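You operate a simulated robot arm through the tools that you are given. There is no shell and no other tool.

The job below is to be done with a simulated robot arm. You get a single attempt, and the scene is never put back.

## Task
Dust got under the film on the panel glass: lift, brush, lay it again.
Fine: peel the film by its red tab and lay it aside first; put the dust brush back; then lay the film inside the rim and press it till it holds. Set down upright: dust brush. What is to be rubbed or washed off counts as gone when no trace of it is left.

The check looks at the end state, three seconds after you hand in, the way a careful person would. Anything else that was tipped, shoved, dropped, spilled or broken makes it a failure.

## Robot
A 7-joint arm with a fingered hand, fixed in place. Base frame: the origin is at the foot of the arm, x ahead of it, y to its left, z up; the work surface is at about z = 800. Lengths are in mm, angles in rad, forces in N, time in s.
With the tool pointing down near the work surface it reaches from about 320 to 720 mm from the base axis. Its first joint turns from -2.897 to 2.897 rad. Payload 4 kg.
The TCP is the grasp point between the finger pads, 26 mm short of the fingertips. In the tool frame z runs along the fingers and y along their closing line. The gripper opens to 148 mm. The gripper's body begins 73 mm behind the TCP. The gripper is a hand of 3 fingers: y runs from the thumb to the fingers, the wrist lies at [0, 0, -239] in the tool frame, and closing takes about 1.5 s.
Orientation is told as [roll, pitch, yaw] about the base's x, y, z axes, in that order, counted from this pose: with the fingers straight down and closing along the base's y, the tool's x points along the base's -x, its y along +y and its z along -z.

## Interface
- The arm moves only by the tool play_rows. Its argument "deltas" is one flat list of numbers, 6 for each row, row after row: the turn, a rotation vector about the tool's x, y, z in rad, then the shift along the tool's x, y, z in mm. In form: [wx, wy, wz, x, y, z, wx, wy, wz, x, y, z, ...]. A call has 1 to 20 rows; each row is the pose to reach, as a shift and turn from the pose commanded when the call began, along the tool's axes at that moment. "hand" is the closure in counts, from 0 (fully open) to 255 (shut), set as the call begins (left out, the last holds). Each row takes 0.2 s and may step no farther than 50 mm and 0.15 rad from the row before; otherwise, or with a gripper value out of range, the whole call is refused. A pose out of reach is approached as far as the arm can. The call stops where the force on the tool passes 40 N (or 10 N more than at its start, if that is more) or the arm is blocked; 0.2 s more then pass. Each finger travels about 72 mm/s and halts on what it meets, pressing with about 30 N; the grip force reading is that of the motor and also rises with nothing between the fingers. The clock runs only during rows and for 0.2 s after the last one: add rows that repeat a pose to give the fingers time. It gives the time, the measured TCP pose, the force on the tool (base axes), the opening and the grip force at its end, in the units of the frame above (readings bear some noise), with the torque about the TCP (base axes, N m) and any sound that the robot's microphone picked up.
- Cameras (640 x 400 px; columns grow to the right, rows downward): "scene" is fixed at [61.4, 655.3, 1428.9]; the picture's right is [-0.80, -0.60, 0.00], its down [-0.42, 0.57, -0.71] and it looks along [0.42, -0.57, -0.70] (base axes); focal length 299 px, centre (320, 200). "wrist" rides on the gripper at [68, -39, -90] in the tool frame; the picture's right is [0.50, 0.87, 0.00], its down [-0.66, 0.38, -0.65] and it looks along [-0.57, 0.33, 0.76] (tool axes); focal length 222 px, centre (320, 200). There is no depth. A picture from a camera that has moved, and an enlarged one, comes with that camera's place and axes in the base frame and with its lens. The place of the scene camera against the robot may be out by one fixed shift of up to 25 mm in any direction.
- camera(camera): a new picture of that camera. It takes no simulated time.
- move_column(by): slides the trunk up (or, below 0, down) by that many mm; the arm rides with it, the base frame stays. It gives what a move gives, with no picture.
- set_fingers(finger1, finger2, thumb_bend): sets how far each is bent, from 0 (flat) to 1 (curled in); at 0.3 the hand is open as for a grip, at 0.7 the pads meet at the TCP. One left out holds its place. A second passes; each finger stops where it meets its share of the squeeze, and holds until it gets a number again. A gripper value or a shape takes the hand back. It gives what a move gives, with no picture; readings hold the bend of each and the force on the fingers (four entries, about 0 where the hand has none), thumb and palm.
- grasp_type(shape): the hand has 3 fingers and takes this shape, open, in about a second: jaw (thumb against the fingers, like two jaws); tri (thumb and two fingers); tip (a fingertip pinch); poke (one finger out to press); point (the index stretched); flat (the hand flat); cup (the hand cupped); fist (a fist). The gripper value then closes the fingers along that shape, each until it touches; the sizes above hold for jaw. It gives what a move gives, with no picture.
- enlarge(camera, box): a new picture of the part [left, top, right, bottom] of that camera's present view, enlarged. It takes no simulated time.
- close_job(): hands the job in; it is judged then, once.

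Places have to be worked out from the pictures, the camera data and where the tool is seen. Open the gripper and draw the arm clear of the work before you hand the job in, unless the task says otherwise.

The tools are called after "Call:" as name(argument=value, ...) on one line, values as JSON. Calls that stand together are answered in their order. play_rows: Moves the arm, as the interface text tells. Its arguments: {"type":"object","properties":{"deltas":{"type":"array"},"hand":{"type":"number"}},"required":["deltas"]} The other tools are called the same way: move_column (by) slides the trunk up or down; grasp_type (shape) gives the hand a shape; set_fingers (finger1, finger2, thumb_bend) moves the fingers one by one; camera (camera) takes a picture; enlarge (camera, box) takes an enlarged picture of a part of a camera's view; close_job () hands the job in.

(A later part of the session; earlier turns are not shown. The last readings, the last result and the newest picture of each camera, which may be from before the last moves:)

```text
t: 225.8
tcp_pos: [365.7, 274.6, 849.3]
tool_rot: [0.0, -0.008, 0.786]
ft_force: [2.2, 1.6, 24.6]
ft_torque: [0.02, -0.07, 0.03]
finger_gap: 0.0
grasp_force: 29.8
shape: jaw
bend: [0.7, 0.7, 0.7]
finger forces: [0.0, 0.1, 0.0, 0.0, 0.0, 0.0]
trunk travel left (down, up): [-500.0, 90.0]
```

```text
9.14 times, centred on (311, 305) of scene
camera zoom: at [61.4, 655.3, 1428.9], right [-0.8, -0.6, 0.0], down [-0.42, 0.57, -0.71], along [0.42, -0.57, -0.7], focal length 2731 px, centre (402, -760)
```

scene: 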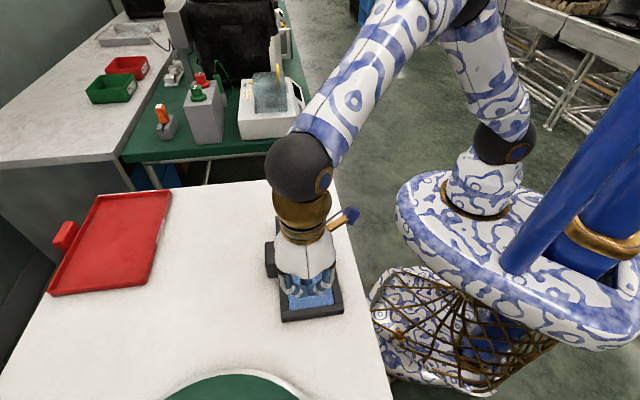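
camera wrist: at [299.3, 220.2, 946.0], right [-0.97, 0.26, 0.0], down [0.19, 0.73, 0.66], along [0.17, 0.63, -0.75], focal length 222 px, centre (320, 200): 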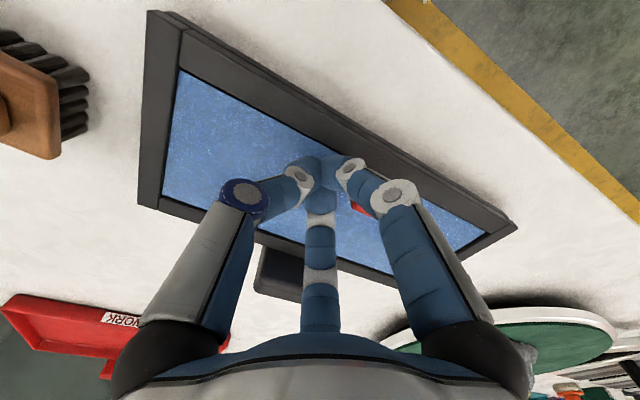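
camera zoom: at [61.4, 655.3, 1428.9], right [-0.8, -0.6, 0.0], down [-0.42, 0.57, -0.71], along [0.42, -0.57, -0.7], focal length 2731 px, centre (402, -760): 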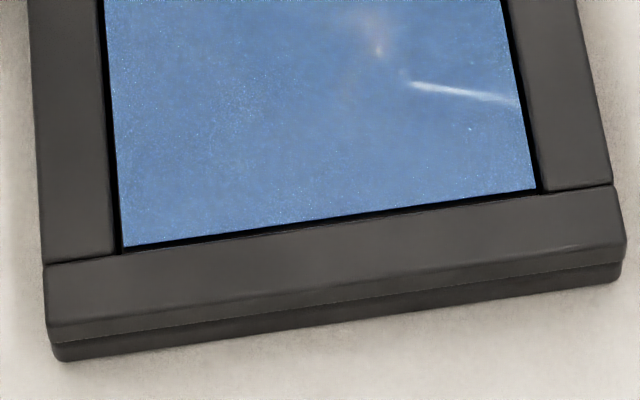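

Both base-side spots toward -s took 25 N without a sound. Now the base side on the +s half.

Call:
play_rows(deltas=[0, 0, 0, 0, 0, -6, 0, 0, 0, -20, 20, -20, 0, 0, 0, -20, 50, -20, 0, 0, 0, -20, 85, -20, 0, 0, 0, -20, 118, -20, 0, 0, 0, 0, 139, -18, 0, 0, 0, 0, 139, -9, 0, 0, 0, 0, 139, -4, 0, 0, 0, 0, 139, -1.5, 0, 0, 0, 0, 139, -0.3, 0, 0, 0, 0, 139, 0, 0, 0, 0, 0, 139, 0, 0, 0, 0, 0, 139, 0, 0, 0, 0, 0, 139, 0])

Call:
play_rows(deltas=[0, 0, 0, 0, 0, -4, 0, 0, 0, 0, 0, -10, 0, 0, 0, 0, 15, -10, 0, 0, 0, 0, 31, -10, 0, 0, 0, 0, 31, -4, 0, 0, 0, 0, 31, -1.5, 0, 0, 0, 0, 31, -0.5, 0, 0, 0, 0, 31, 0, 0, 0, 0, 0, 31, 0.3, 0, 0, 0, 0, 31, 0.3, 0, 0, 0, 0, 31, 0.3, 0, 0, 0, 0, 31, 0.3])

Call:
enlarge(camera="scene", box=[260, 200, 360, 330])

```text
t: 228.8
tcp_pos: [267.6, 372.8, 848.6]
tool_rot: [0.001, -0.007, 0.788]
ft_force: [3.9, 5.1, 25.0]
ft_torque: [0.05, -0.12, 0.02]
finger_gap: 0.2
grasp_force: 30.1
shape: jaw
bend: [0.7, 0.7, 0.7]
finger forces: [0.1, 0.0, 0.1, 0.0, 0.0, 0.0]
trunk travel left (down, up): [-500.0, 90.0]
```

```text
t: 231.4
tcp_pos: [243.2, 393.4, 847.9]
tool_rot: [0.0, -0.008, 0.787]
ft_force: [9.0, 1.4, 38.1]
ft_torque: [-0.02, -0.29, 0.02]
finger_gap: 0.0
grasp_force: 29.9
shape: jaw
bend: [0.7, 0.7, 0.7]
finger forces: [0.0, 0.0, 0.0, 0.1, 0.1, 0.0]
trunk travel left (down, up): [-500.0, 90.0]
```

```text
3.08 times, centred on (310, 265) of scene
camera zoom: at [61.4, 655.3, 1428.9], right [-0.8, -0.6, 0.0], down [-0.42, 0.57, -0.71], along [0.42, -0.57, -0.7], focal length 919 px, centre (351, 0)
```

zoom: 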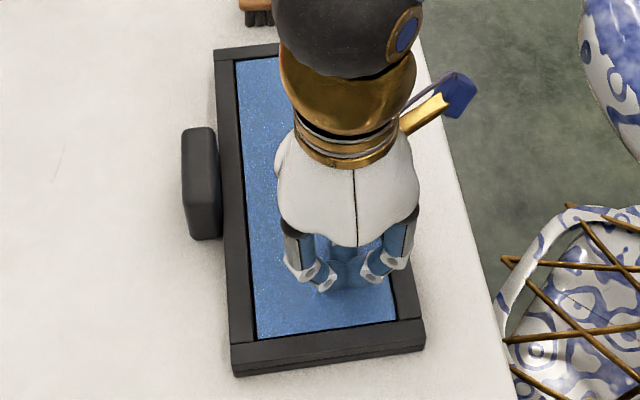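

Still nothing. I now suspect the film can only take hold again after being lifted clear of its seat, which would explain why it took the first time and not since. I'll lift off here and then re-grip the tab to raise and re-lay the film.

Call:
play_rows(deltas=[0, 0, 0, 0, 0, -1.5, 0, 0, 0, 0, 0, -5, 0, 0, 0, 0, 0, -20, 0, 0, 0, 0, 0, -50, 0, 0, 0, 0, 0, -90])

Call:
enlarge(camera="scene", box=[276, 285, 346, 325])

Call:
camera(camera="wrist")

```text
t: 232.6
tcp_pos: [244.4, 393.4, 936.6]
tool_rot: [0.0, -0.004, 0.788]
ft_force: [0.1, 0.6, 0.9]
ft_torque: [0.0, 0.03, 0.01]
finger_gap: 0.1
grasp_force: 29.9
shape: jaw
bend: [0.7, 0.7, 0.7]
finger forces: [0.0, 0.0, 0.0, 0.0, 0.0, 0.0]
trunk travel left (down, up): [-500.0, 90.0]
```

```text
9.14 times, centred on (311, 305) of scene
camera zoom: at [61.4, 655.3, 1428.9], right [-0.8, -0.6, 0.0], down [-0.42, 0.57, -0.71], along [0.42, -0.57, -0.7], focal length 2731 px, centre (402, -760)
```

zoom: 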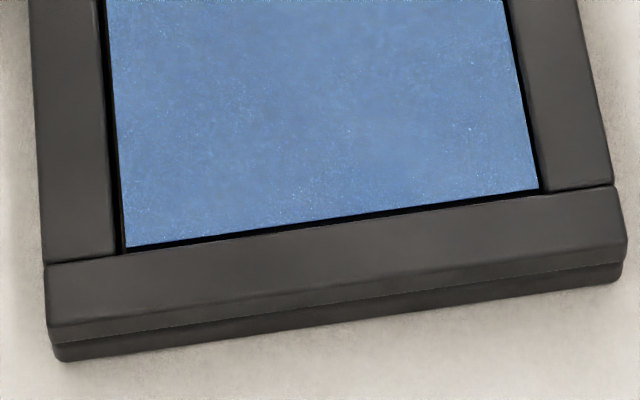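

```text
taken
camera wrist: at [223.2, 318.9, 1027.3], right [-0.97, 0.26, 0.0], down [0.19, 0.73, 0.66], along [0.17, 0.63, -0.75], focal length 222 px, centre (320, 200)
```

wrist: 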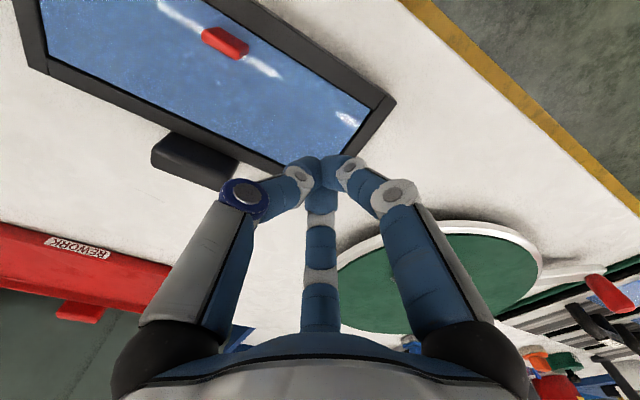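

Film and panel are as expected. I'll move above the tab with the fingers opened to a small ring and measure the tab before gripping.

Call:
play_rows(deltas=[0, 0.001, 0, 4, -20, 0, 0, 0.002, 0, 8, -45, 0, 0, 0.003, 0, 12, -65, 5, 0, 0.004, 0, 15.9, -83, 15, 0, 0.004, 0, 15.9, -83, 30, 0, 0.004, 0, 15.9, -83, 30], hand=180)

Call:
enlarge(camera="wrist", box=[240, 60, 400, 200])

```text
t: 234.0
tcp_pos: [292.6, 324.6, 907.7]
tool_rot: [0.001, 0.001, 0.786]
ft_force: [0.1, -0.4, -0.4]
ft_torque: [0.02, -0.02, -0.03]
finger_gap: 43.1
grasp_force: 0.1
shape: jaw
bend: [0.76, 0.76, 0.7]
finger forces: [0.0, 0.1, 0.1, 0.0, 0.0, 0.1]
trunk travel left (down, up): [-500.0, 90.0]
```

```text
2.86 times, centred on (320, 130) of wrist
camera zoom: at [272.8, 249.9, 997.3], right [-0.97, 0.26, 0.0], down [0.19, 0.73, 0.65], along [0.17, 0.63, -0.76], focal length 635 px, centre (320, 400)
```

zoom: 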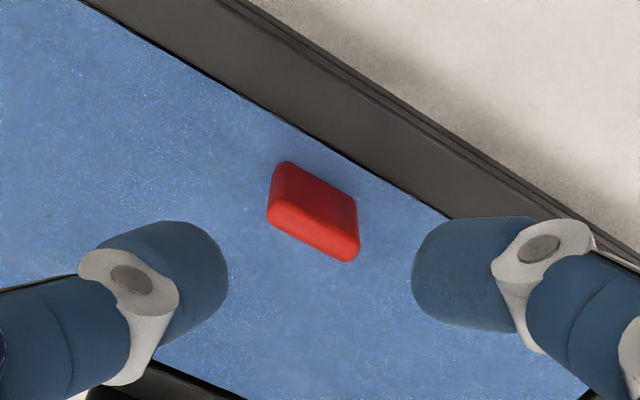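

The tab's centre is near tool (+2.5, -3). I'll shift so the thumb meets its -s end, go down to z≈857, and check before closing.

Call:
play_rows(deltas=[0, 0, 0, 1, -5, 15, 0, 0, 0, 2, -9.5, 30, 0, 0, 0, 2, -9.5, 42, 0, 0, 0, 2, -9.5, 50, 0, 0, 0, 2, -9.5, 50])

Call:
enlarge(camera="wrist", box=[220, 80, 440, 270])

Call:
enlarge(camera="scene", box=[290, 215, 340, 270])

```text
t: 235.2
tcp_pos: [297.7, 315.4, 857.6]
tool_rot: [0.0, 0.0, 0.788]
ft_force: [0.8, 0.3, -0.9]
ft_torque: [0.03, 0.04, 0.0]
finger_gap: 43.3
grasp_force: 0.2
shape: jaw
bend: [0.76, 0.76, 0.7]
finger forces: [0.1, 0.0, 0.1, 0.0, 0.1, 0.0]
trunk travel left (down, up): [-500.0, 90.0]
```

```text
2.11 times, centred on (330, 175) of wrist
camera zoom: at [277.1, 240.0, 947.3], right [-0.97, 0.26, 0.0], down [0.19, 0.73, 0.65], along [0.17, 0.63, -0.76], focal length 468 px, centre (299, 253)
```

zoom: 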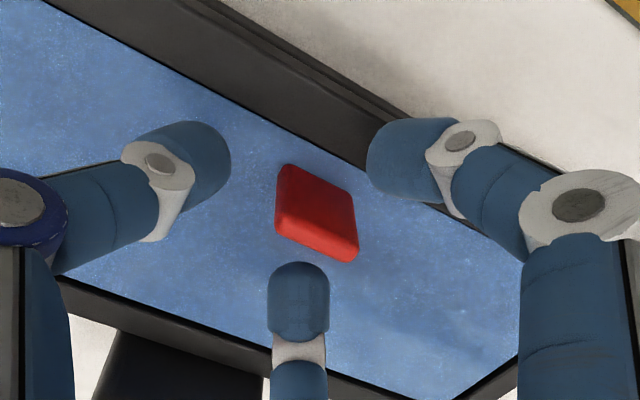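

```text
7.27 times, centred on (315, 242) of scene
camera zoom: at [61.4, 655.3, 1428.9], right [-0.8, -0.6, 0.0], down [-0.42, 0.57, -0.71], along [0.42, -0.57, -0.7], focal length 2172 px, centre (356, -109)
```

zoom: 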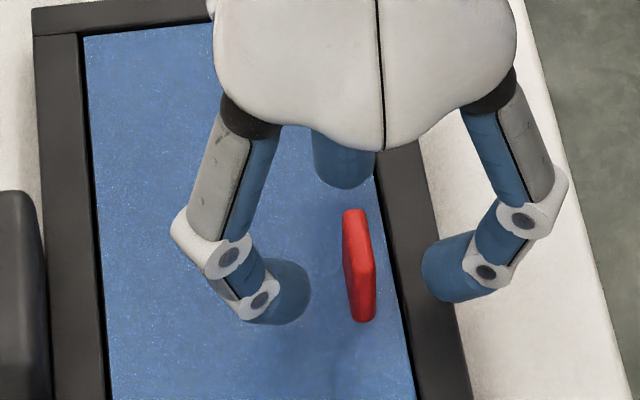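

The tab is nearly centred, perhaps 1 mm toward the far side. I'll shift 1 mm and close the grip.

Call:
play_rows(deltas=[0, 0, 0, -1, 0, 0, 0, 0, 0, -1, 0, 0])

Call:
play_rows(deltas=[0, 0, 0, 0, 0, 0, 0, 0, 0, 0, 0, 0, 0, 0, 0, 0, 0, 0, 0, 0, 0, 0, 0, 0, 0, 0, 0, 0, 0, 0, 0, 0, 0, 0, 0, 0, 0, 0, 0, 0, 0, 0], hand=255)

Call:
enlarge(camera="scene", box=[276, 285, 346, 325])

Call:
enlarge(camera="wrist", box=[220, 80, 440, 270])

```text
t: 235.8
tcp_pos: [298.3, 316.9, 858.3]
tool_rot: [0.0, 0.0, 0.786]
ft_force: [0.4, -0.3, 0.2]
ft_torque: [-0.05, 0.0, 0.0]
finger_gap: 43.1
grasp_force: 0.0
shape: jaw
bend: [0.76, 0.76, 0.7]
finger forces: [0.0, 0.0, 0.1, 0.0, 0.0, 0.1]
trunk travel left (down, up): [-500.0, 90.0]
```

```text
t: 237.4
tcp_pos: [297.8, 316.5, 858.9]
tool_rot: [-0.001, 0.0, 0.788]
ft_force: [2.0, -1.3, 0.1]
ft_torque: [-0.04, -0.03, -0.01]
finger_gap: 5.3
grasp_force: 29.7
shape: jaw
bend: [0.72, 0.72, 0.69]
finger forces: [23.3, 23.3, 0.0, 0.1, 27.3, 0.0]
trunk travel left (down, up): [-500.0, 90.0]
```

```text
9.14 times, centred on (311, 305) of scene
camera zoom: at [61.4, 655.3, 1428.9], right [-0.8, -0.6, 0.0], down [-0.42, 0.57, -0.71], along [0.42, -0.57, -0.7], focal length 2731 px, centre (402, -760)
```

zoom: 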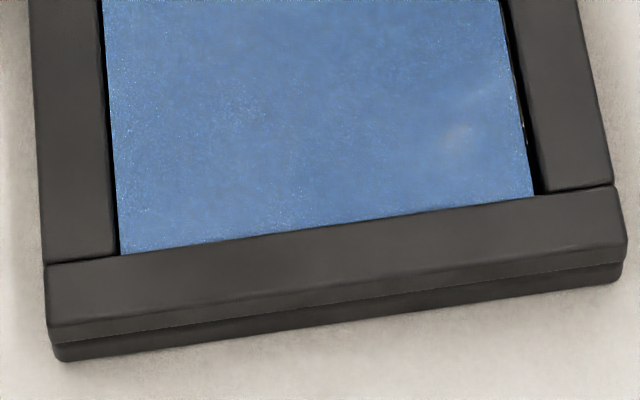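

```text
2.11 times, centred on (330, 175) of wrist
camera zoom: at [278.0, 241.6, 947.1], right [-0.97, 0.26, 0.0], down [0.19, 0.73, 0.65], along [0.17, 0.63, -0.76], focal length 468 px, centre (299, 253)
```

zoom: 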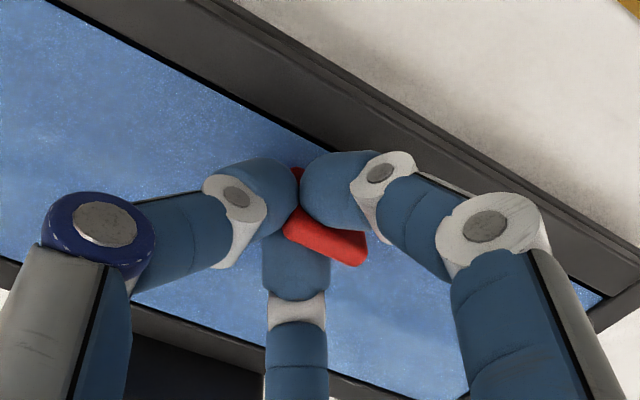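

Gripped evenly, with the film pressed slightly against the +s wall. I'll ease 0.8 mm toward -s, then lift it straight up about 100 mm.

Call:
play_rows(deltas=[0, 0, 0, 0, -0.4, 0, 0, 0, 0, 0, -0.8, 0, 0, 0, 0, 0, -0.8, -2, 0, 0, 0, 0, -0.8, -5, 0, 0, 0, 0, -0.8, -10, 0, 0, 0, 0, -0.8, -18, 0, 0, 0, 0, -0.8, -30, 0, 0, 0, 0, -0.8, -50, 0, 0, 0, 0, -0.8, -75, 0, 0, 0, 0, -0.8, -100])

Call:
camera(camera="scene")

Call:
camera(camera="wrist")

```text
t: 239.6
tcp_pos: [299.1, 315.6, 958.1]
tool_rot: [0.001, 0.0, 0.789]
ft_force: [-0.1, 0.0, -0.1]
ft_torque: [0.03, -0.03, 0.01]
finger_gap: 4.7
grasp_force: 29.8
shape: jaw
bend: [0.72, 0.72, 0.69]
finger forces: [23.7, 23.6, 0.0, 0.0, 25.2, 0.1]
trunk travel left (down, up): [-500.0, 90.0]
```

```text
taken
```

scene: 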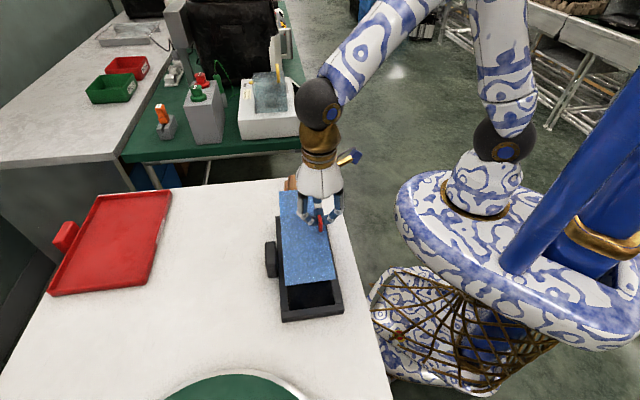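

```text
taken
camera wrist: at [279.2, 240.9, 1048.7], right [-0.97, 0.26, 0.0], down [0.19, 0.73, 0.65], along [0.17, 0.63, -0.76], focal length 222 px, centre (320, 200)
```

wrist: 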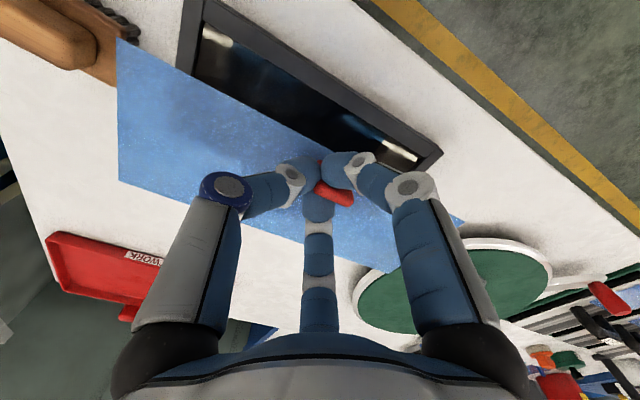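

The film is held level 100 mm up. To be safe I'll also carry it well aside and bring it back before laying it again.

Call:
play_rows(deltas=[0, 0, 0, -15, 0, 0, 0, 0, 0, -40, 0, 0, 0, 0, 0, -70, 0, 0, 0, 0, 0, -100, 0, 0, 0, 0, 0, -130, 0, 0, 0, 0, 0, -150, 0, 0, 0, 0, 0, -160, 0, 0, 0, 0, 0, -160, 0, 0, 0, 0, 0, -150, 0, 0, 0, 0, 0, -130, 0, 0, 0, 0, 0, -100, 0, 0, 0, 0, 0, -70, 0, 0, 0, 0, 0, -40, 0, 0, 0, 0, 0, -15, 0, 0, 0, 0, 0, 0, 0, 0, 0, 0, 0, 0, 0, 0])

Call:
play_rows(deltas=[0, 0, 0, 0, 0, 20, 0, 0, 0, 0, 0, 45, 0, 0, 0, 0, 0, 65, 0, 0, 0, 0, 0, 80, 0, 0, 0, 0, 0, 88])

Call:
enlarge(camera="scene", box=[276, 285, 346, 325])

Call:
enlarge(camera="scene", box=[270, 205, 310, 230])

Call:
camera(camera="wrist")

```text
t: 243.0
tcp_pos: [299.7, 316.9, 957.8]
tool_rot: [0.0, 0.001, 0.789]
ft_force: [0.8, 1.0, 0.7]
ft_torque: [0.02, -0.04, 0.02]
finger_gap: 4.7
grasp_force: 29.9
shape: jaw
bend: [0.72, 0.72, 0.69]
finger forces: [23.6, 23.5, 0.0, 0.1, 24.6, 0.0]
trunk travel left (down, up): [-500.0, 90.0]
```

```text
t: 244.2
tcp_pos: [299.2, 317.1, 870.0]
tool_rot: [-0.001, 0.001, 0.786]
ft_force: [0.2, -0.2, -0.2]
ft_torque: [0.02, 0.0, -0.01]
finger_gap: 4.7
grasp_force: 29.9
shape: jaw
bend: [0.72, 0.72, 0.69]
finger forces: [23.6, 23.4, 0.1, 0.0, 24.0, 0.1]
trunk travel left (down, up): [-500.0, 90.0]
```

```text
9.14 times, centred on (311, 305) of scene
camera zoom: at [61.4, 655.3, 1428.9], right [-0.8, -0.6, 0.0], down [-0.42, 0.57, -0.71], along [0.42, -0.57, -0.7], focal length 2731 px, centre (402, -760)
```

zoom: 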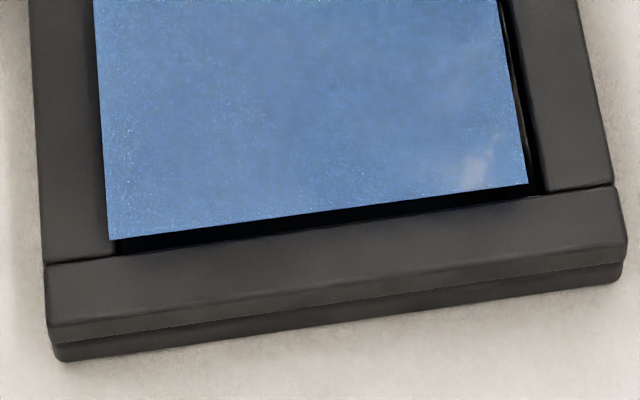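

```text
16.00 times, centred on (290, 218) of scene
camera zoom: at [61.4, 655.3, 1428.9], right [-0.8, -0.6, 0.0], down [-0.42, 0.57, -0.71], along [0.42, -0.57, -0.7], focal length 4779 px, centre (800, -80)
```

zoom: 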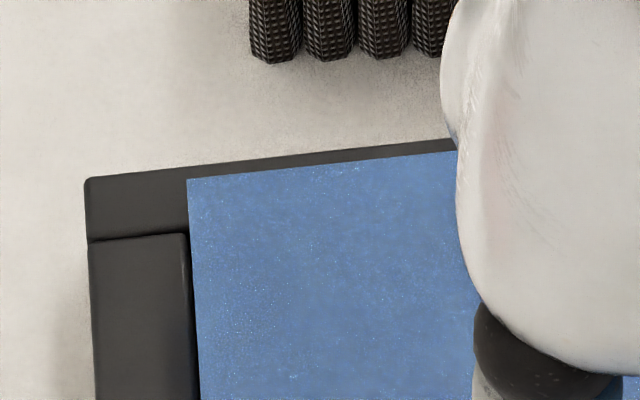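

```text
taken
camera wrist: at [279.4, 241.8, 959.3], right [-0.97, 0.26, 0.0], down [0.19, 0.73, 0.65], along [0.17, 0.63, -0.76], focal length 222 px, centre (320, 200)
```

wrist: 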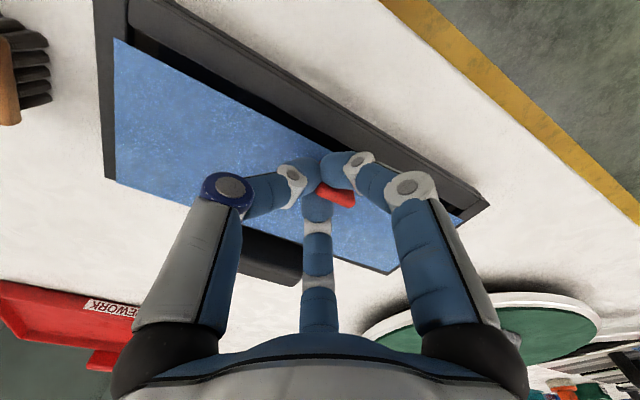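

The film tilted about 2.4° in the grip during closing, with its +s end low, and it's turned ~0.5°. I'll level it with a small hand rotation, correct the heading, shift ~1.5 mm toward the base, and re-check.

Call:
play_rows(deltas=[-0.015, 0, -0.003, 0.5, -0.7, 0, -0.03, 0, -0.006, 1, -1.4, 0, -0.042, 0, -0.009, 1.5, -2, 0, -0.042, 0, -0.009, 1.5, -2, 0])

Call:
enlarge(camera="scene", box=[276, 285, 346, 325])

Call:
enlarge(camera="scene", box=[270, 205, 310, 230])

Call:
enlarge(camera="wrist", box=[80, 10, 220, 200])

Call:
enlarge(camera="wrist", box=[370, 170, 510, 290])

```text
t: 245.2
tcp_pos: [298.8, 314.3, 869.8]
tool_rot: [0.04, -0.001, 0.794]
ft_force: [-0.4, -0.1, 0.7]
ft_torque: [-0.01, 0.0, -0.01]
finger_gap: 4.8
grasp_force: 29.7
shape: jaw
bend: [0.72, 0.72, 0.69]
finger forces: [23.6, 23.5, 0.0, 0.0, 24.1, 0.0]
trunk travel left (down, up): [-500.0, 90.0]
```

```text
9.14 times, centred on (311, 305) of scene
camera zoom: at [61.4, 655.3, 1428.9], right [-0.8, -0.6, 0.0], down [-0.42, 0.57, -0.71], along [0.42, -0.57, -0.7], focal length 2731 px, centre (402, -760)
```

zoom: 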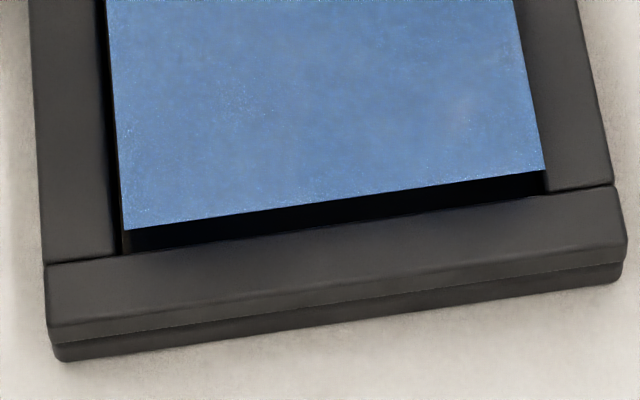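

```text
16.00 times, centred on (290, 218) of scene
camera zoom: at [61.4, 655.3, 1428.9], right [-0.8, -0.6, 0.0], down [-0.42, 0.57, -0.71], along [0.42, -0.57, -0.7], focal length 4779 px, centre (800, -80)
```

zoom: 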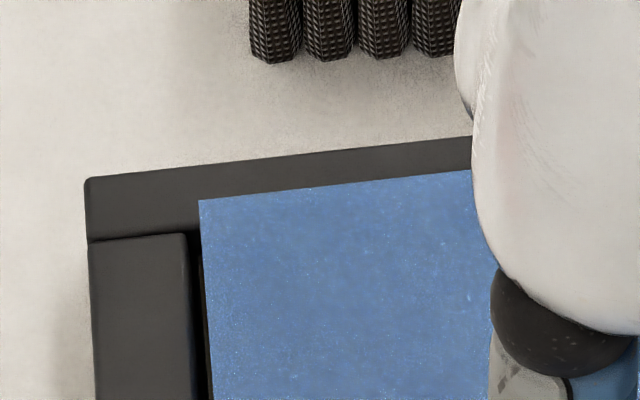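

```text
2.11 times, centred on (150, 105) of wrist
camera zoom: at [282.2, 236.1, 957.5], right [-0.97, 0.25, 0.04], down [0.21, 0.71, 0.67], along [0.14, 0.66, -0.74], focal length 468 px, centre (678, 400)
```

zoom: 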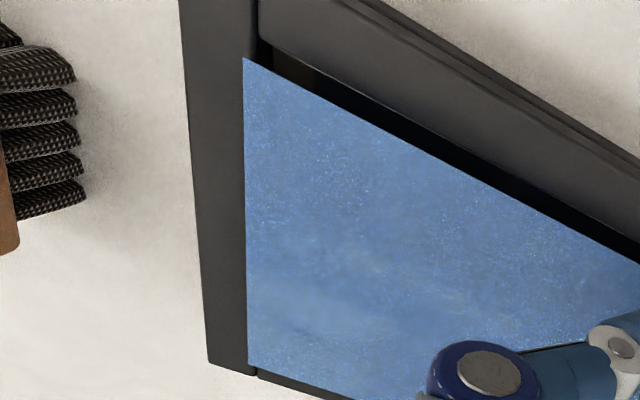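

```text
3.33 times, centred on (440, 230) of wrist
camera zoom: at [282.2, 236.1, 957.5], right [-0.97, 0.25, 0.04], down [0.21, 0.71, 0.67], along [0.14, 0.66, -0.74], focal length 740 px, centre (-80, 100)
```

zoom: 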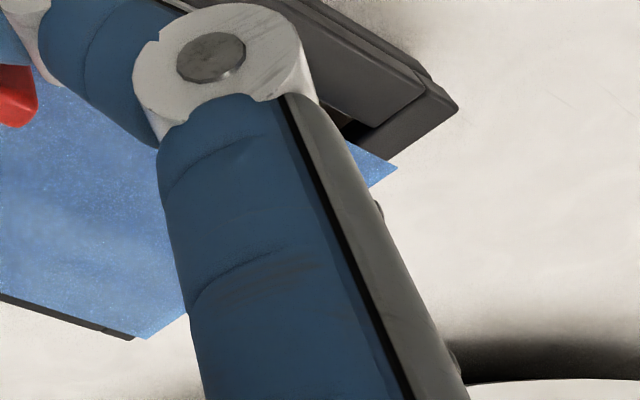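

By the scene view the film is now level and right lengthwise; it only needs about 1.1 mm back toward the far side. I'll make that shift and lower into the recess.

Call:
play_rows(deltas=[0, 0, 0, -0.6, 0, 1, 0, 0, 0, -1.1, 0, 2.5, 0, 0, 0, -1.1, 0, 4, 0, 0, 0, -1.1, 0, 5])

Call:
enlarge(camera="scene", box=[276, 285, 346, 325])

Call:
enlarge(camera="scene", box=[270, 205, 310, 230])

```text
t: 246.2
tcp_pos: [299.5, 314.7, 864.9]
tool_rot: [0.041, 0.0, 0.798]
ft_force: [-0.6, 0.5, 0.3]
ft_torque: [-0.04, 0.03, -0.02]
finger_gap: 4.3
grasp_force: 30.1
shape: jaw
bend: [0.72, 0.72, 0.69]
finger forces: [23.5, 23.5, 0.0, 0.0, 24.0, 0.0]
trunk travel left (down, up): [-500.0, 90.0]
```

```text
9.14 times, centred on (311, 305) of scene
camera zoom: at [61.4, 655.3, 1428.9], right [-0.8, -0.6, 0.0], down [-0.42, 0.57, -0.71], along [0.42, -0.57, -0.7], focal length 2731 px, centre (402, -760)
```

zoom: 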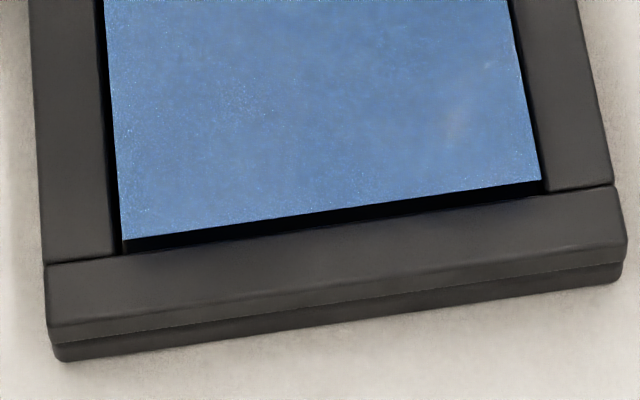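

```text
16.00 times, centred on (290, 218) of scene
camera zoom: at [61.4, 655.3, 1428.9], right [-0.8, -0.6, 0.0], down [-0.42, 0.57, -0.71], along [0.42, -0.57, -0.7], focal length 4779 px, centre (800, -80)
```

zoom: 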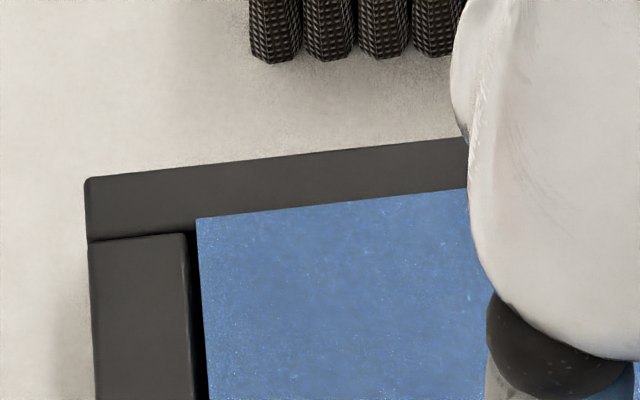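

The predicted corners land within half a millimetre of the held position. I'll continue down to the glass in small steps.

Call:
play_rows(deltas=[0, 0, 0, -0.2, 0, 1, 0, 0, 0, -0.2, 0, 2, 0, 0, 0, -0.2, 0, 3])

Call:
enlarge(camera="scene", box=[276, 285, 346, 325])

Call:
enlarge(camera="scene", box=[270, 205, 310, 230])

Call:
enlarge(camera="wrist", box=[80, 10, 220, 200])

```text
t: 247.0
tcp_pos: [299.6, 315.1, 862.7]
tool_rot: [0.042, 0.0, 0.798]
ft_force: [0.4, -0.6, -0.4]
ft_torque: [0.02, 0.03, 0.0]
finger_gap: 4.7
grasp_force: 30.2
shape: jaw
bend: [0.72, 0.72, 0.69]
finger forces: [23.6, 23.5, 0.0, 0.0, 24.0, 0.0]
trunk travel left (down, up): [-500.0, 90.0]
```

```text
9.14 times, centred on (311, 305) of scene
camera zoom: at [61.4, 655.3, 1428.9], right [-0.8, -0.6, 0.0], down [-0.42, 0.57, -0.71], along [0.42, -0.57, -0.7], focal length 2731 px, centre (402, -760)
```

zoom: 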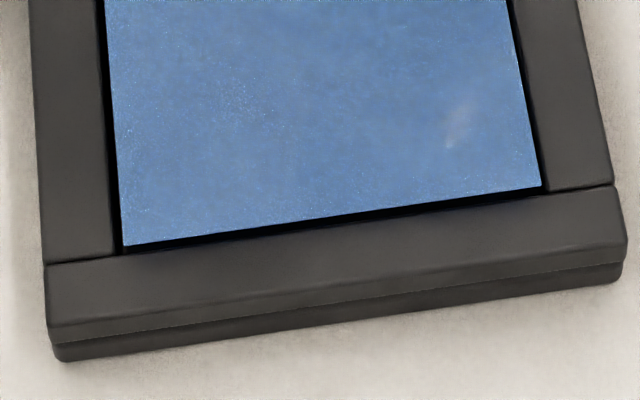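

```text
16.00 times, centred on (290, 218) of scene
camera zoom: at [61.4, 655.3, 1428.9], right [-0.8, -0.6, 0.0], down [-0.42, 0.57, -0.71], along [0.42, -0.57, -0.7], focal length 4779 px, centre (800, -80)
```

zoom: 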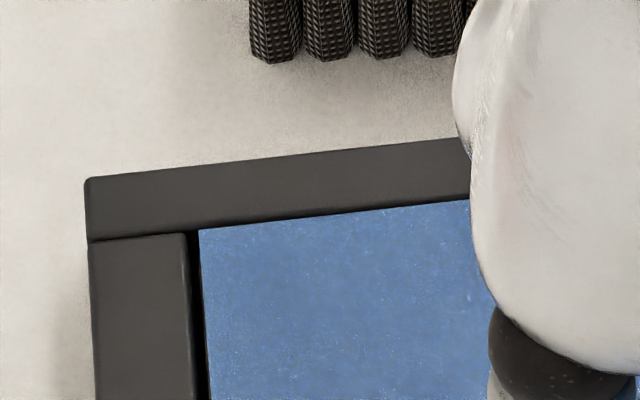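

```text
2.11 times, centred on (150, 105) of wrist
camera zoom: at [282.4, 236.7, 950.5], right [-0.97, 0.25, 0.04], down [0.21, 0.71, 0.67], along [0.14, 0.66, -0.74], focal length 468 px, centre (678, 400)
```

zoom: 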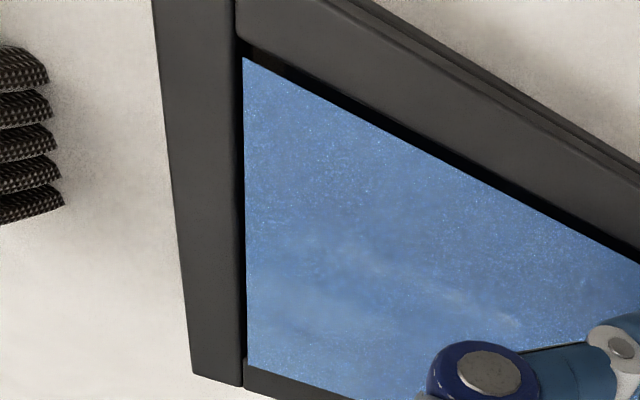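

Still tracking well, about 0.6 mm toward the base. I'll correct that and go the last 3 mm gently.

Call:
play_rows(deltas=[0, 0, 0, -0.3, 0, 0.7, 0, 0, 0, -0.6, 0, 1.4, 0, 0, 0, -0.6, 0, 2.1])

Call:
play_rows(deltas=[0, 0, 0, 0, 0, 0.4, 0, 0, 0, 0, 0, 0.8])

Call:
enlarge(camera="scene", box=[276, 285, 346, 325])

Call:
enlarge(camera="scene", box=[270, 205, 310, 230])

```text
t: 247.8
tcp_pos: [300.2, 315.9, 858.2]
tool_rot: [0.043, 0.001, 0.795]
ft_force: [-0.5, 0.0, 0.6]
ft_torque: [0.0, 0.0, 0.0]
finger_gap: 4.5
grasp_force: 30.0
shape: jaw
bend: [0.72, 0.72, 0.69]
finger forces: [23.6, 23.4, 0.0, 0.1, 24.0, 0.0]
trunk travel left (down, up): [-500.0, 90.0]
```

```text
t: 248.4
tcp_pos: [300.6, 316.7, 859.2]
tool_rot: [0.041, -0.001, 0.799]
ft_force: [0.2, -1.0, -0.4]
ft_torque: [-0.03, 0.01, 0.04]
finger_gap: 4.6
grasp_force: 29.6
shape: jaw
bend: [0.72, 0.72, 0.69]
finger forces: [23.7, 23.5, 0.0, 0.1, 24.0, 0.0]
trunk travel left (down, up): [-500.0, 90.0]
```

```text
9.14 times, centred on (311, 305) of scene
camera zoom: at [61.4, 655.3, 1428.9], right [-0.8, -0.6, 0.0], down [-0.42, 0.57, -0.71], along [0.42, -0.57, -0.7], focal length 2731 px, centre (402, -760)
```

zoom: 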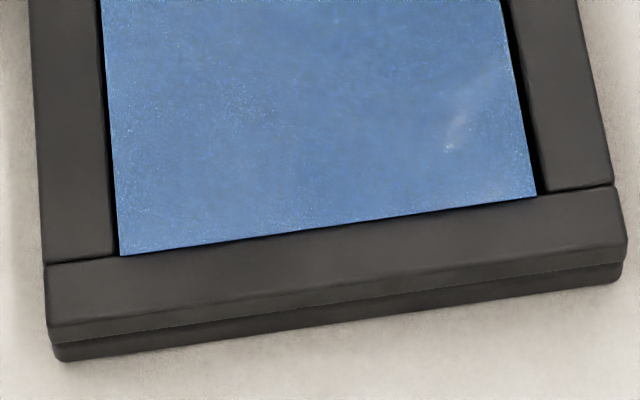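

```text
16.00 times, centred on (290, 218) of scene
camera zoom: at [61.4, 655.3, 1428.9], right [-0.8, -0.6, 0.0], down [-0.42, 0.57, -0.71], along [0.42, -0.57, -0.7], focal length 4779 px, centre (800, -80)
```

zoom: 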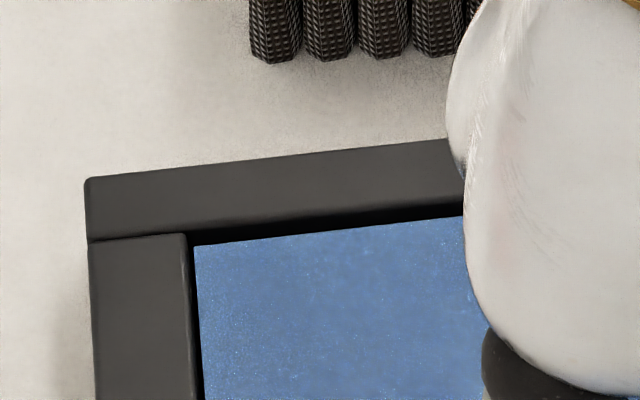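

The film went about 1 mm too far +s and 0.5 mm toward the far side during the tilted descent. I'll raise 2 mm, correct, and lower again.

Call:
play_rows(deltas=[0, 0, 0, 0, 0, -1, 0, 0, 0, 0, 0, -2, 0, 0, 0, 0.3, -0.6, -2, 0, 0, 0, 0.5, -1.2, -2, 0, 0, 0, 0.5, -1.2, -1, 0, 0, 0, 0.5, -1.2, 0])

Call:
enlarge(camera="scene", box=[276, 285, 346, 325])

Call:
enlarge(camera="scene", box=[270, 205, 310, 230])

```text
t: 249.8
tcp_pos: [299.0, 315.2, 857.9]
tool_rot: [0.041, 0.0, 0.798]
ft_force: [0.3, -0.3, 0.9]
ft_torque: [0.02, -0.02, -0.02]
finger_gap: 4.5
grasp_force: 29.9
shape: jaw
bend: [0.72, 0.72, 0.69]
finger forces: [23.6, 23.5, 0.0, 0.0, 24.1, 0.0]
trunk travel left (down, up): [-500.0, 90.0]
```

```text
9.14 times, centred on (311, 305) of scene
camera zoom: at [61.4, 655.3, 1428.9], right [-0.8, -0.6, 0.0], down [-0.42, 0.57, -0.71], along [0.42, -0.57, -0.7], focal length 2731 px, centre (402, -760)
```

zoom: 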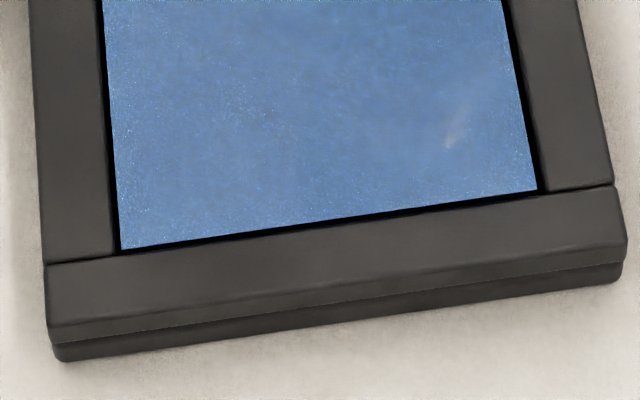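

```text
16.00 times, centred on (290, 218) of scene
camera zoom: at [61.4, 655.3, 1428.9], right [-0.8, -0.6, 0.0], down [-0.42, 0.57, -0.71], along [0.42, -0.57, -0.7], focal length 4779 px, centre (800, -80)
```

zoom: 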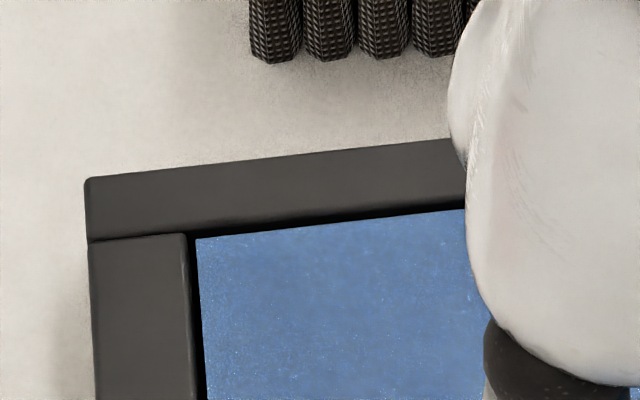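

The corners now match the held position closely. I'll lower in 0.5 mm steps to first contact.

Call:
play_rows(deltas=[0, 0, 0, 0.1, -0.1, 0.5, 0, 0, 0, 0.2, -0.2, 1])

Call:
play_rows(deltas=[0, 0, 0, 0, 0, 0.4, 0, 0, 0, 0, 0, 0.8])

Call:
enlarge(camera="scene", box=[276, 285, 346, 325])

Call:
enlarge(camera="scene", box=[270, 205, 310, 230])

```text
t: 250.4
tcp_pos: [299.8, 313.9, 857.4]
tool_rot: [0.043, 0.0, 0.797]
ft_force: [-0.1, -1.4, 0.0]
ft_torque: [0.01, 0.0, 0.0]
finger_gap: 4.6
grasp_force: 30.1
shape: jaw
bend: [0.72, 0.72, 0.69]
finger forces: [23.5, 23.5, 0.0, 0.0, 23.9, 0.0]
trunk travel left (down, up): [-500.0, 90.0]
```

```text
t: 251.0
tcp_pos: [299.1, 313.7, 857.8]
tool_rot: [0.042, 0.0, 0.799]
ft_force: [0.0, 0.2, 0.4]
ft_torque: [0.02, 0.0, -0.01]
finger_gap: 4.4
grasp_force: 29.7
shape: jaw
bend: [0.72, 0.72, 0.69]
finger forces: [23.5, 23.6, 0.0, 0.0, 24.1, 0.0]
trunk travel left (down, up): [-500.0, 90.0]
```

```text
9.14 times, centred on (311, 305) of scene
camera zoom: at [61.4, 655.3, 1428.9], right [-0.8, -0.6, 0.0], down [-0.42, 0.57, -0.71], along [0.42, -0.57, -0.7], focal length 2731 px, centre (402, -760)
```

zoom: 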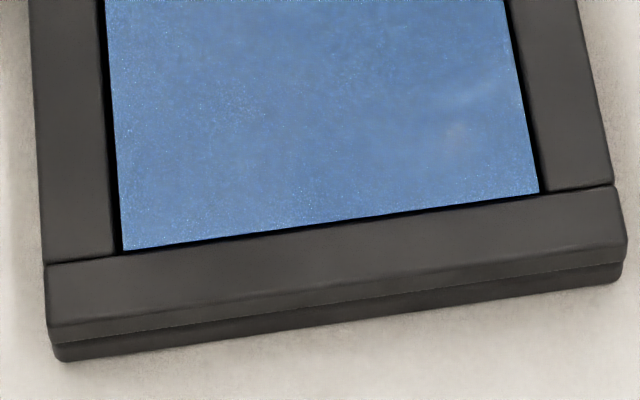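

```text
16.00 times, centred on (290, 218) of scene
camera zoom: at [61.4, 655.3, 1428.9], right [-0.8, -0.6, 0.0], down [-0.42, 0.57, -0.71], along [0.42, -0.57, -0.7], focal length 4779 px, centre (800, -80)
```

zoom: 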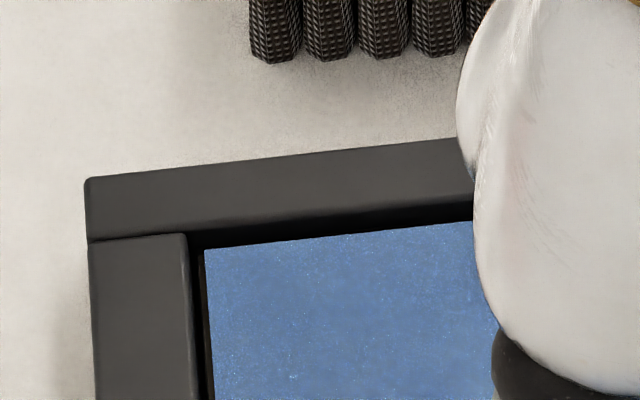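

The -s end is down on the glass while the +s end is still about 2 mm up, and the film is about 1.2 mm too far +s. I'll reduce the hand tilt slightly, shift back 1 mm, and settle it.

Call:
play_rows(deltas=[0, 0, 0, 0, 0, -1, 0.004, 0, -0.001, -0.2, -0.5, -1, 0.008, 0, -0.003, -0.4, -1, -1, 0.008, 0, -0.003, -0.4, -1, 0, 0.008, 0, -0.003, -0.4, -1, 0.5])

Call:
enlarge(camera="scene", box=[276, 285, 346, 325])

Call:
enlarge(camera="scene", box=[270, 205, 310, 230])

```text
t: 252.2
tcp_pos: [300.4, 314.4, 855.4]
tool_rot: [0.034, 0.0, 0.799]
ft_force: [-0.5, -0.3, 0.5]
ft_torque: [0.01, 0.03, 0.01]
finger_gap: 4.4
grasp_force: 29.9
shape: jaw
bend: [0.72, 0.72, 0.69]
finger forces: [23.6, 23.4, 0.1, 0.0, 24.0, 0.1]
trunk travel left (down, up): [-500.0, 90.0]
```

```text
9.14 times, centred on (311, 305) of scene
camera zoom: at [61.4, 655.3, 1428.9], right [-0.8, -0.6, 0.0], down [-0.42, 0.57, -0.71], along [0.42, -0.57, -0.7], focal length 2731 px, centre (402, -760)
```

zoom: 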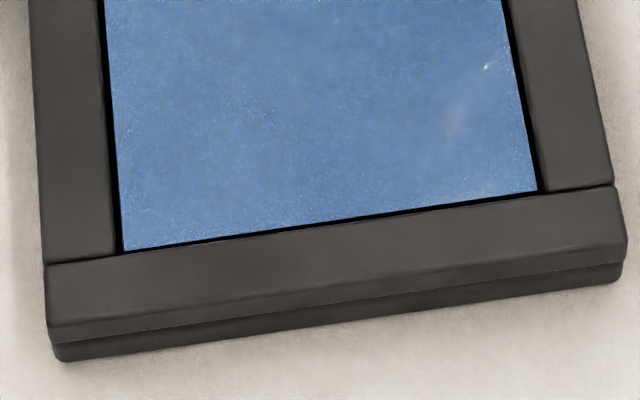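

```text
16.00 times, centred on (290, 218) of scene
camera zoom: at [61.4, 655.3, 1428.9], right [-0.8, -0.6, 0.0], down [-0.42, 0.57, -0.71], along [0.42, -0.57, -0.7], focal length 4779 px, centre (800, -80)
```

zoom: 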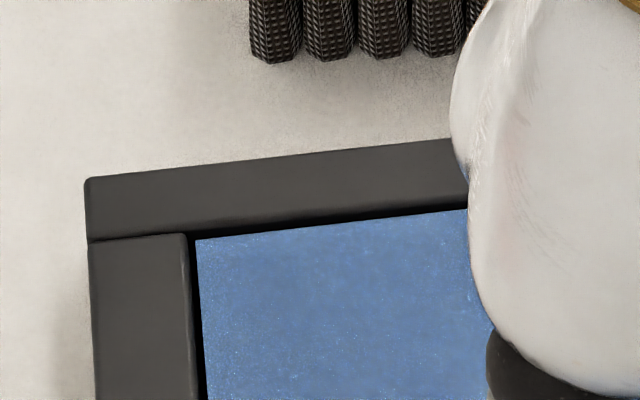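

All corners are within half a millimetre of the held position. I'll lower the last bit to contact.

Call:
play_rows(deltas=[0, 0, 0.001, 0, -0.1, 0.4, 0, 0, 0.001, 0, -0.2, 0.8])

Call:
play_rows(deltas=[0, 0, 0, 0, 0, 0.3, 0, 0, 0, 0, -0.1, 0.6])

Call:
enlarge(camera="scene", box=[276, 285, 346, 325])

Call:
enlarge(camera="scene", box=[270, 205, 310, 230])

```text
t: 252.8
tcp_pos: [300.9, 313.3, 855.2]
tool_rot: [0.033, 0.0, 0.799]
ft_force: [-0.2, 0.0, -0.1]
ft_torque: [0.03, 0.02, 0.0]
finger_gap: 4.5
grasp_force: 30.0
shape: jaw
bend: [0.72, 0.72, 0.69]
finger forces: [23.5, 23.6, 0.0, 0.0, 24.0, 0.1]
trunk travel left (down, up): [-500.0, 90.0]
```

```text
t: 253.4
tcp_pos: [301.1, 312.6, 855.2]
tool_rot: [0.034, 0.0, 0.801]
ft_force: [0.9, -0.8, 0.7]
ft_torque: [-0.01, 0.01, -0.01]
finger_gap: 4.5
grasp_force: 29.3
shape: jaw
bend: [0.72, 0.72, 0.69]
finger forces: [23.6, 23.5, 0.1, 0.0, 24.0, 0.0]
trunk travel left (down, up): [-500.0, 90.0]
```

```text
9.14 times, centred on (311, 305) of scene
camera zoom: at [61.4, 655.3, 1428.9], right [-0.8, -0.6, 0.0], down [-0.42, 0.57, -0.71], along [0.42, -0.57, -0.7], focal length 2731 px, centre (402, -760)
```

zoom: 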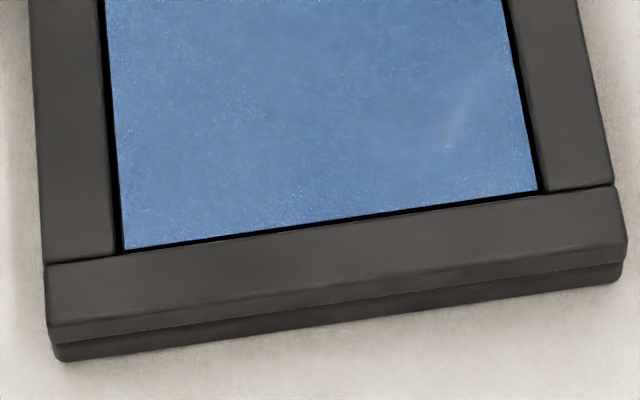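

```text
16.00 times, centred on (290, 218) of scene
camera zoom: at [61.4, 655.3, 1428.9], right [-0.8, -0.6, 0.0], down [-0.42, 0.57, -0.71], along [0.42, -0.57, -0.7], focal length 4779 px, centre (800, -80)
```

zoom: 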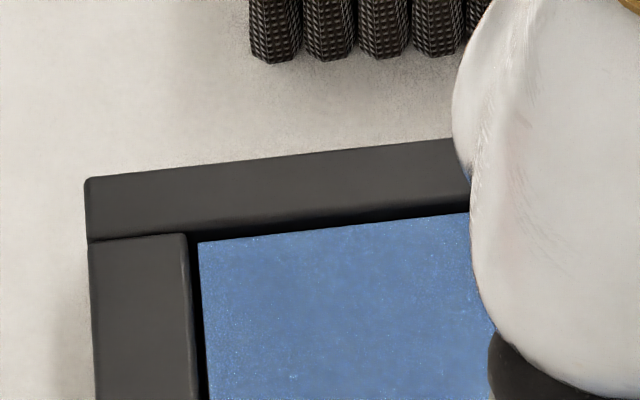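

The film matches the held position within about 0.3 mm. I'll go to light contact, then release in very fine closure steps while watching for any shift.

Call:
play_rows(deltas=[0, 0, 0, 0, 0, 0.4, 0, 0, 0, 0, 0, 0.8])

Call:
play_rows(deltas=[0, 0, 0, 0, 0, 0.4, 0, 0, 0, 0, 0, 0.8])

Call:
enlarge(camera="scene", box=[276, 285, 346, 325])

Call:
enlarge(camera="scene", box=[270, 205, 310, 230])

```text
t: 254.0
tcp_pos: [301.1, 313.5, 855.4]
tool_rot: [0.033, 0.0, 0.801]
ft_force: [-2.3, -0.8, 2.7]
ft_torque: [-0.03, 0.06, 0.01]
finger_gap: 4.6
grasp_force: 30.0
shape: jaw
bend: [0.72, 0.72, 0.71]
finger forces: [25.0, 23.7, 0.0, 0.1, 24.6, 0.1]
trunk travel left (down, up): [-500.0, 90.0]
heard: snap
```

```text
t: 254.6
tcp_pos: [302.6, 312.7, 855.3]
tool_rot: [0.032, -0.002, 0.799]
ft_force: [-3.6, -1.7, 10.5]
ft_torque: [0.01, 0.06, -0.01]
finger_gap: 4.7
grasp_force: 30.2
shape: jaw
bend: [0.72, 0.72, 0.71]
finger forces: [26.8, 25.2, 0.0, 0.1, 26.0, 0.0]
trunk travel left (down, up): [-500.0, 90.0]
```

```text
9.14 times, centred on (311, 305) of scene
camera zoom: at [61.4, 655.3, 1428.9], right [-0.8, -0.6, 0.0], down [-0.42, 0.57, -0.71], along [0.42, -0.57, -0.7], focal length 2731 px, centre (402, -760)
```

zoom: 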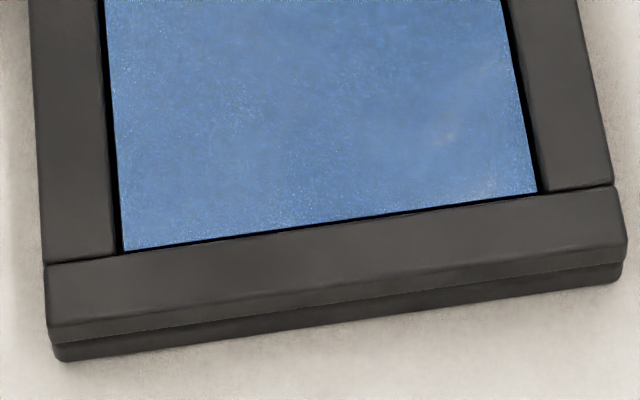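

```text
16.00 times, centred on (290, 218) of scene
camera zoom: at [61.4, 655.3, 1428.9], right [-0.8, -0.6, 0.0], down [-0.42, 0.57, -0.71], along [0.42, -0.57, -0.7], focal length 4779 px, centre (800, -80)
```

zoom: 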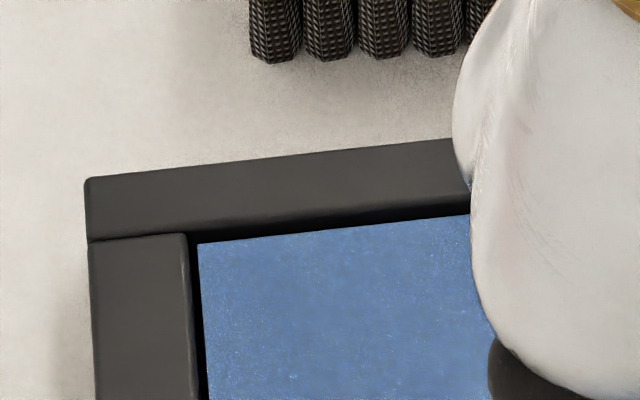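

Snap — the film took hold right at light contact in the correct pose, which confirms that lifting it re-armed the bond. Now I must let go without disturbing it; first I'll relax the side load and most of the pressing force by tiny moves.

Call:
play_rows(deltas=[0, 0, 0, 0.15, 0.05, -0.2, 0, 0, 0, 0.3, 0.1, -0.4])

Call:
play_rows(deltas=[0, 0, 0, 0, 0, 0, 0, 0, 0, 0, 0, 0])

```text
t: 255.2
tcp_pos: [301.4, 314.2, 855.0]
tool_rot: [0.033, -0.001, 0.799]
ft_force: [-1.2, 2.3, 10.3]
ft_torque: [0.04, 0.05, 0.0]
finger_gap: 4.7
grasp_force: 30.0
shape: jaw
bend: [0.72, 0.72, 0.71]
finger forces: [26.4, 26.4, 0.0, 0.0, 25.4, 0.0]
trunk travel left (down, up): [-500.0, 90.0]
```

```text
t: 255.8
tcp_pos: [300.4, 312.9, 853.9]
tool_rot: [0.033, 0.0, 0.801]
ft_force: [-1.8, 1.9, 10.7]
ft_torque: [0.06, 0.05, 0.02]
finger_gap: 4.8
grasp_force: 30.0
shape: jaw
bend: [0.72, 0.72, 0.71]
finger forces: [26.5, 26.6, 0.0, 0.1, 25.1, 0.1]
trunk travel left (down, up): [-500.0, 90.0]
```

The sideways load is gone, leaving about 2.6 N along +s. A small move along +y should null that as well.

Call:
play_rows(deltas=[0, 0, 0, 0, 0.15, -0.1, 0, 0, 0, 0, 0.3, -0.2])

Call:
play_rows(deltas=[0, 0, 0, 0, 0, 0, 0, 0, 0, 0, 0, 0])

```text
t: 256.4
tcp_pos: [301.3, 313.5, 854.5]
tool_rot: [0.033, -0.002, 0.797]
ft_force: [0.1, 1.7, 9.1]
ft_torque: [0.04, -0.02, -0.04]
finger_gap: 4.8
grasp_force: 30.0
shape: jaw
bend: [0.72, 0.72, 0.71]
finger forces: [25.9, 26.5, 0.0, 0.1, 26.0, 0.0]
trunk travel left (down, up): [-500.0, 90.0]
```

```text
t: 257.0
tcp_pos: [302.0, 313.6, 855.0]
tool_rot: [0.032, -0.002, 0.799]
ft_force: [0.2, 0.7, 7.1]
ft_torque: [0.05, 0.04, -0.02]
finger_gap: 4.9
grasp_force: 30.2
shape: jaw
bend: [0.72, 0.72, 0.71]
finger forces: [25.7, 26.3, 0.0, 0.0, 26.6, 0.0]
trunk travel left (down, up): [-500.0, 90.0]
```

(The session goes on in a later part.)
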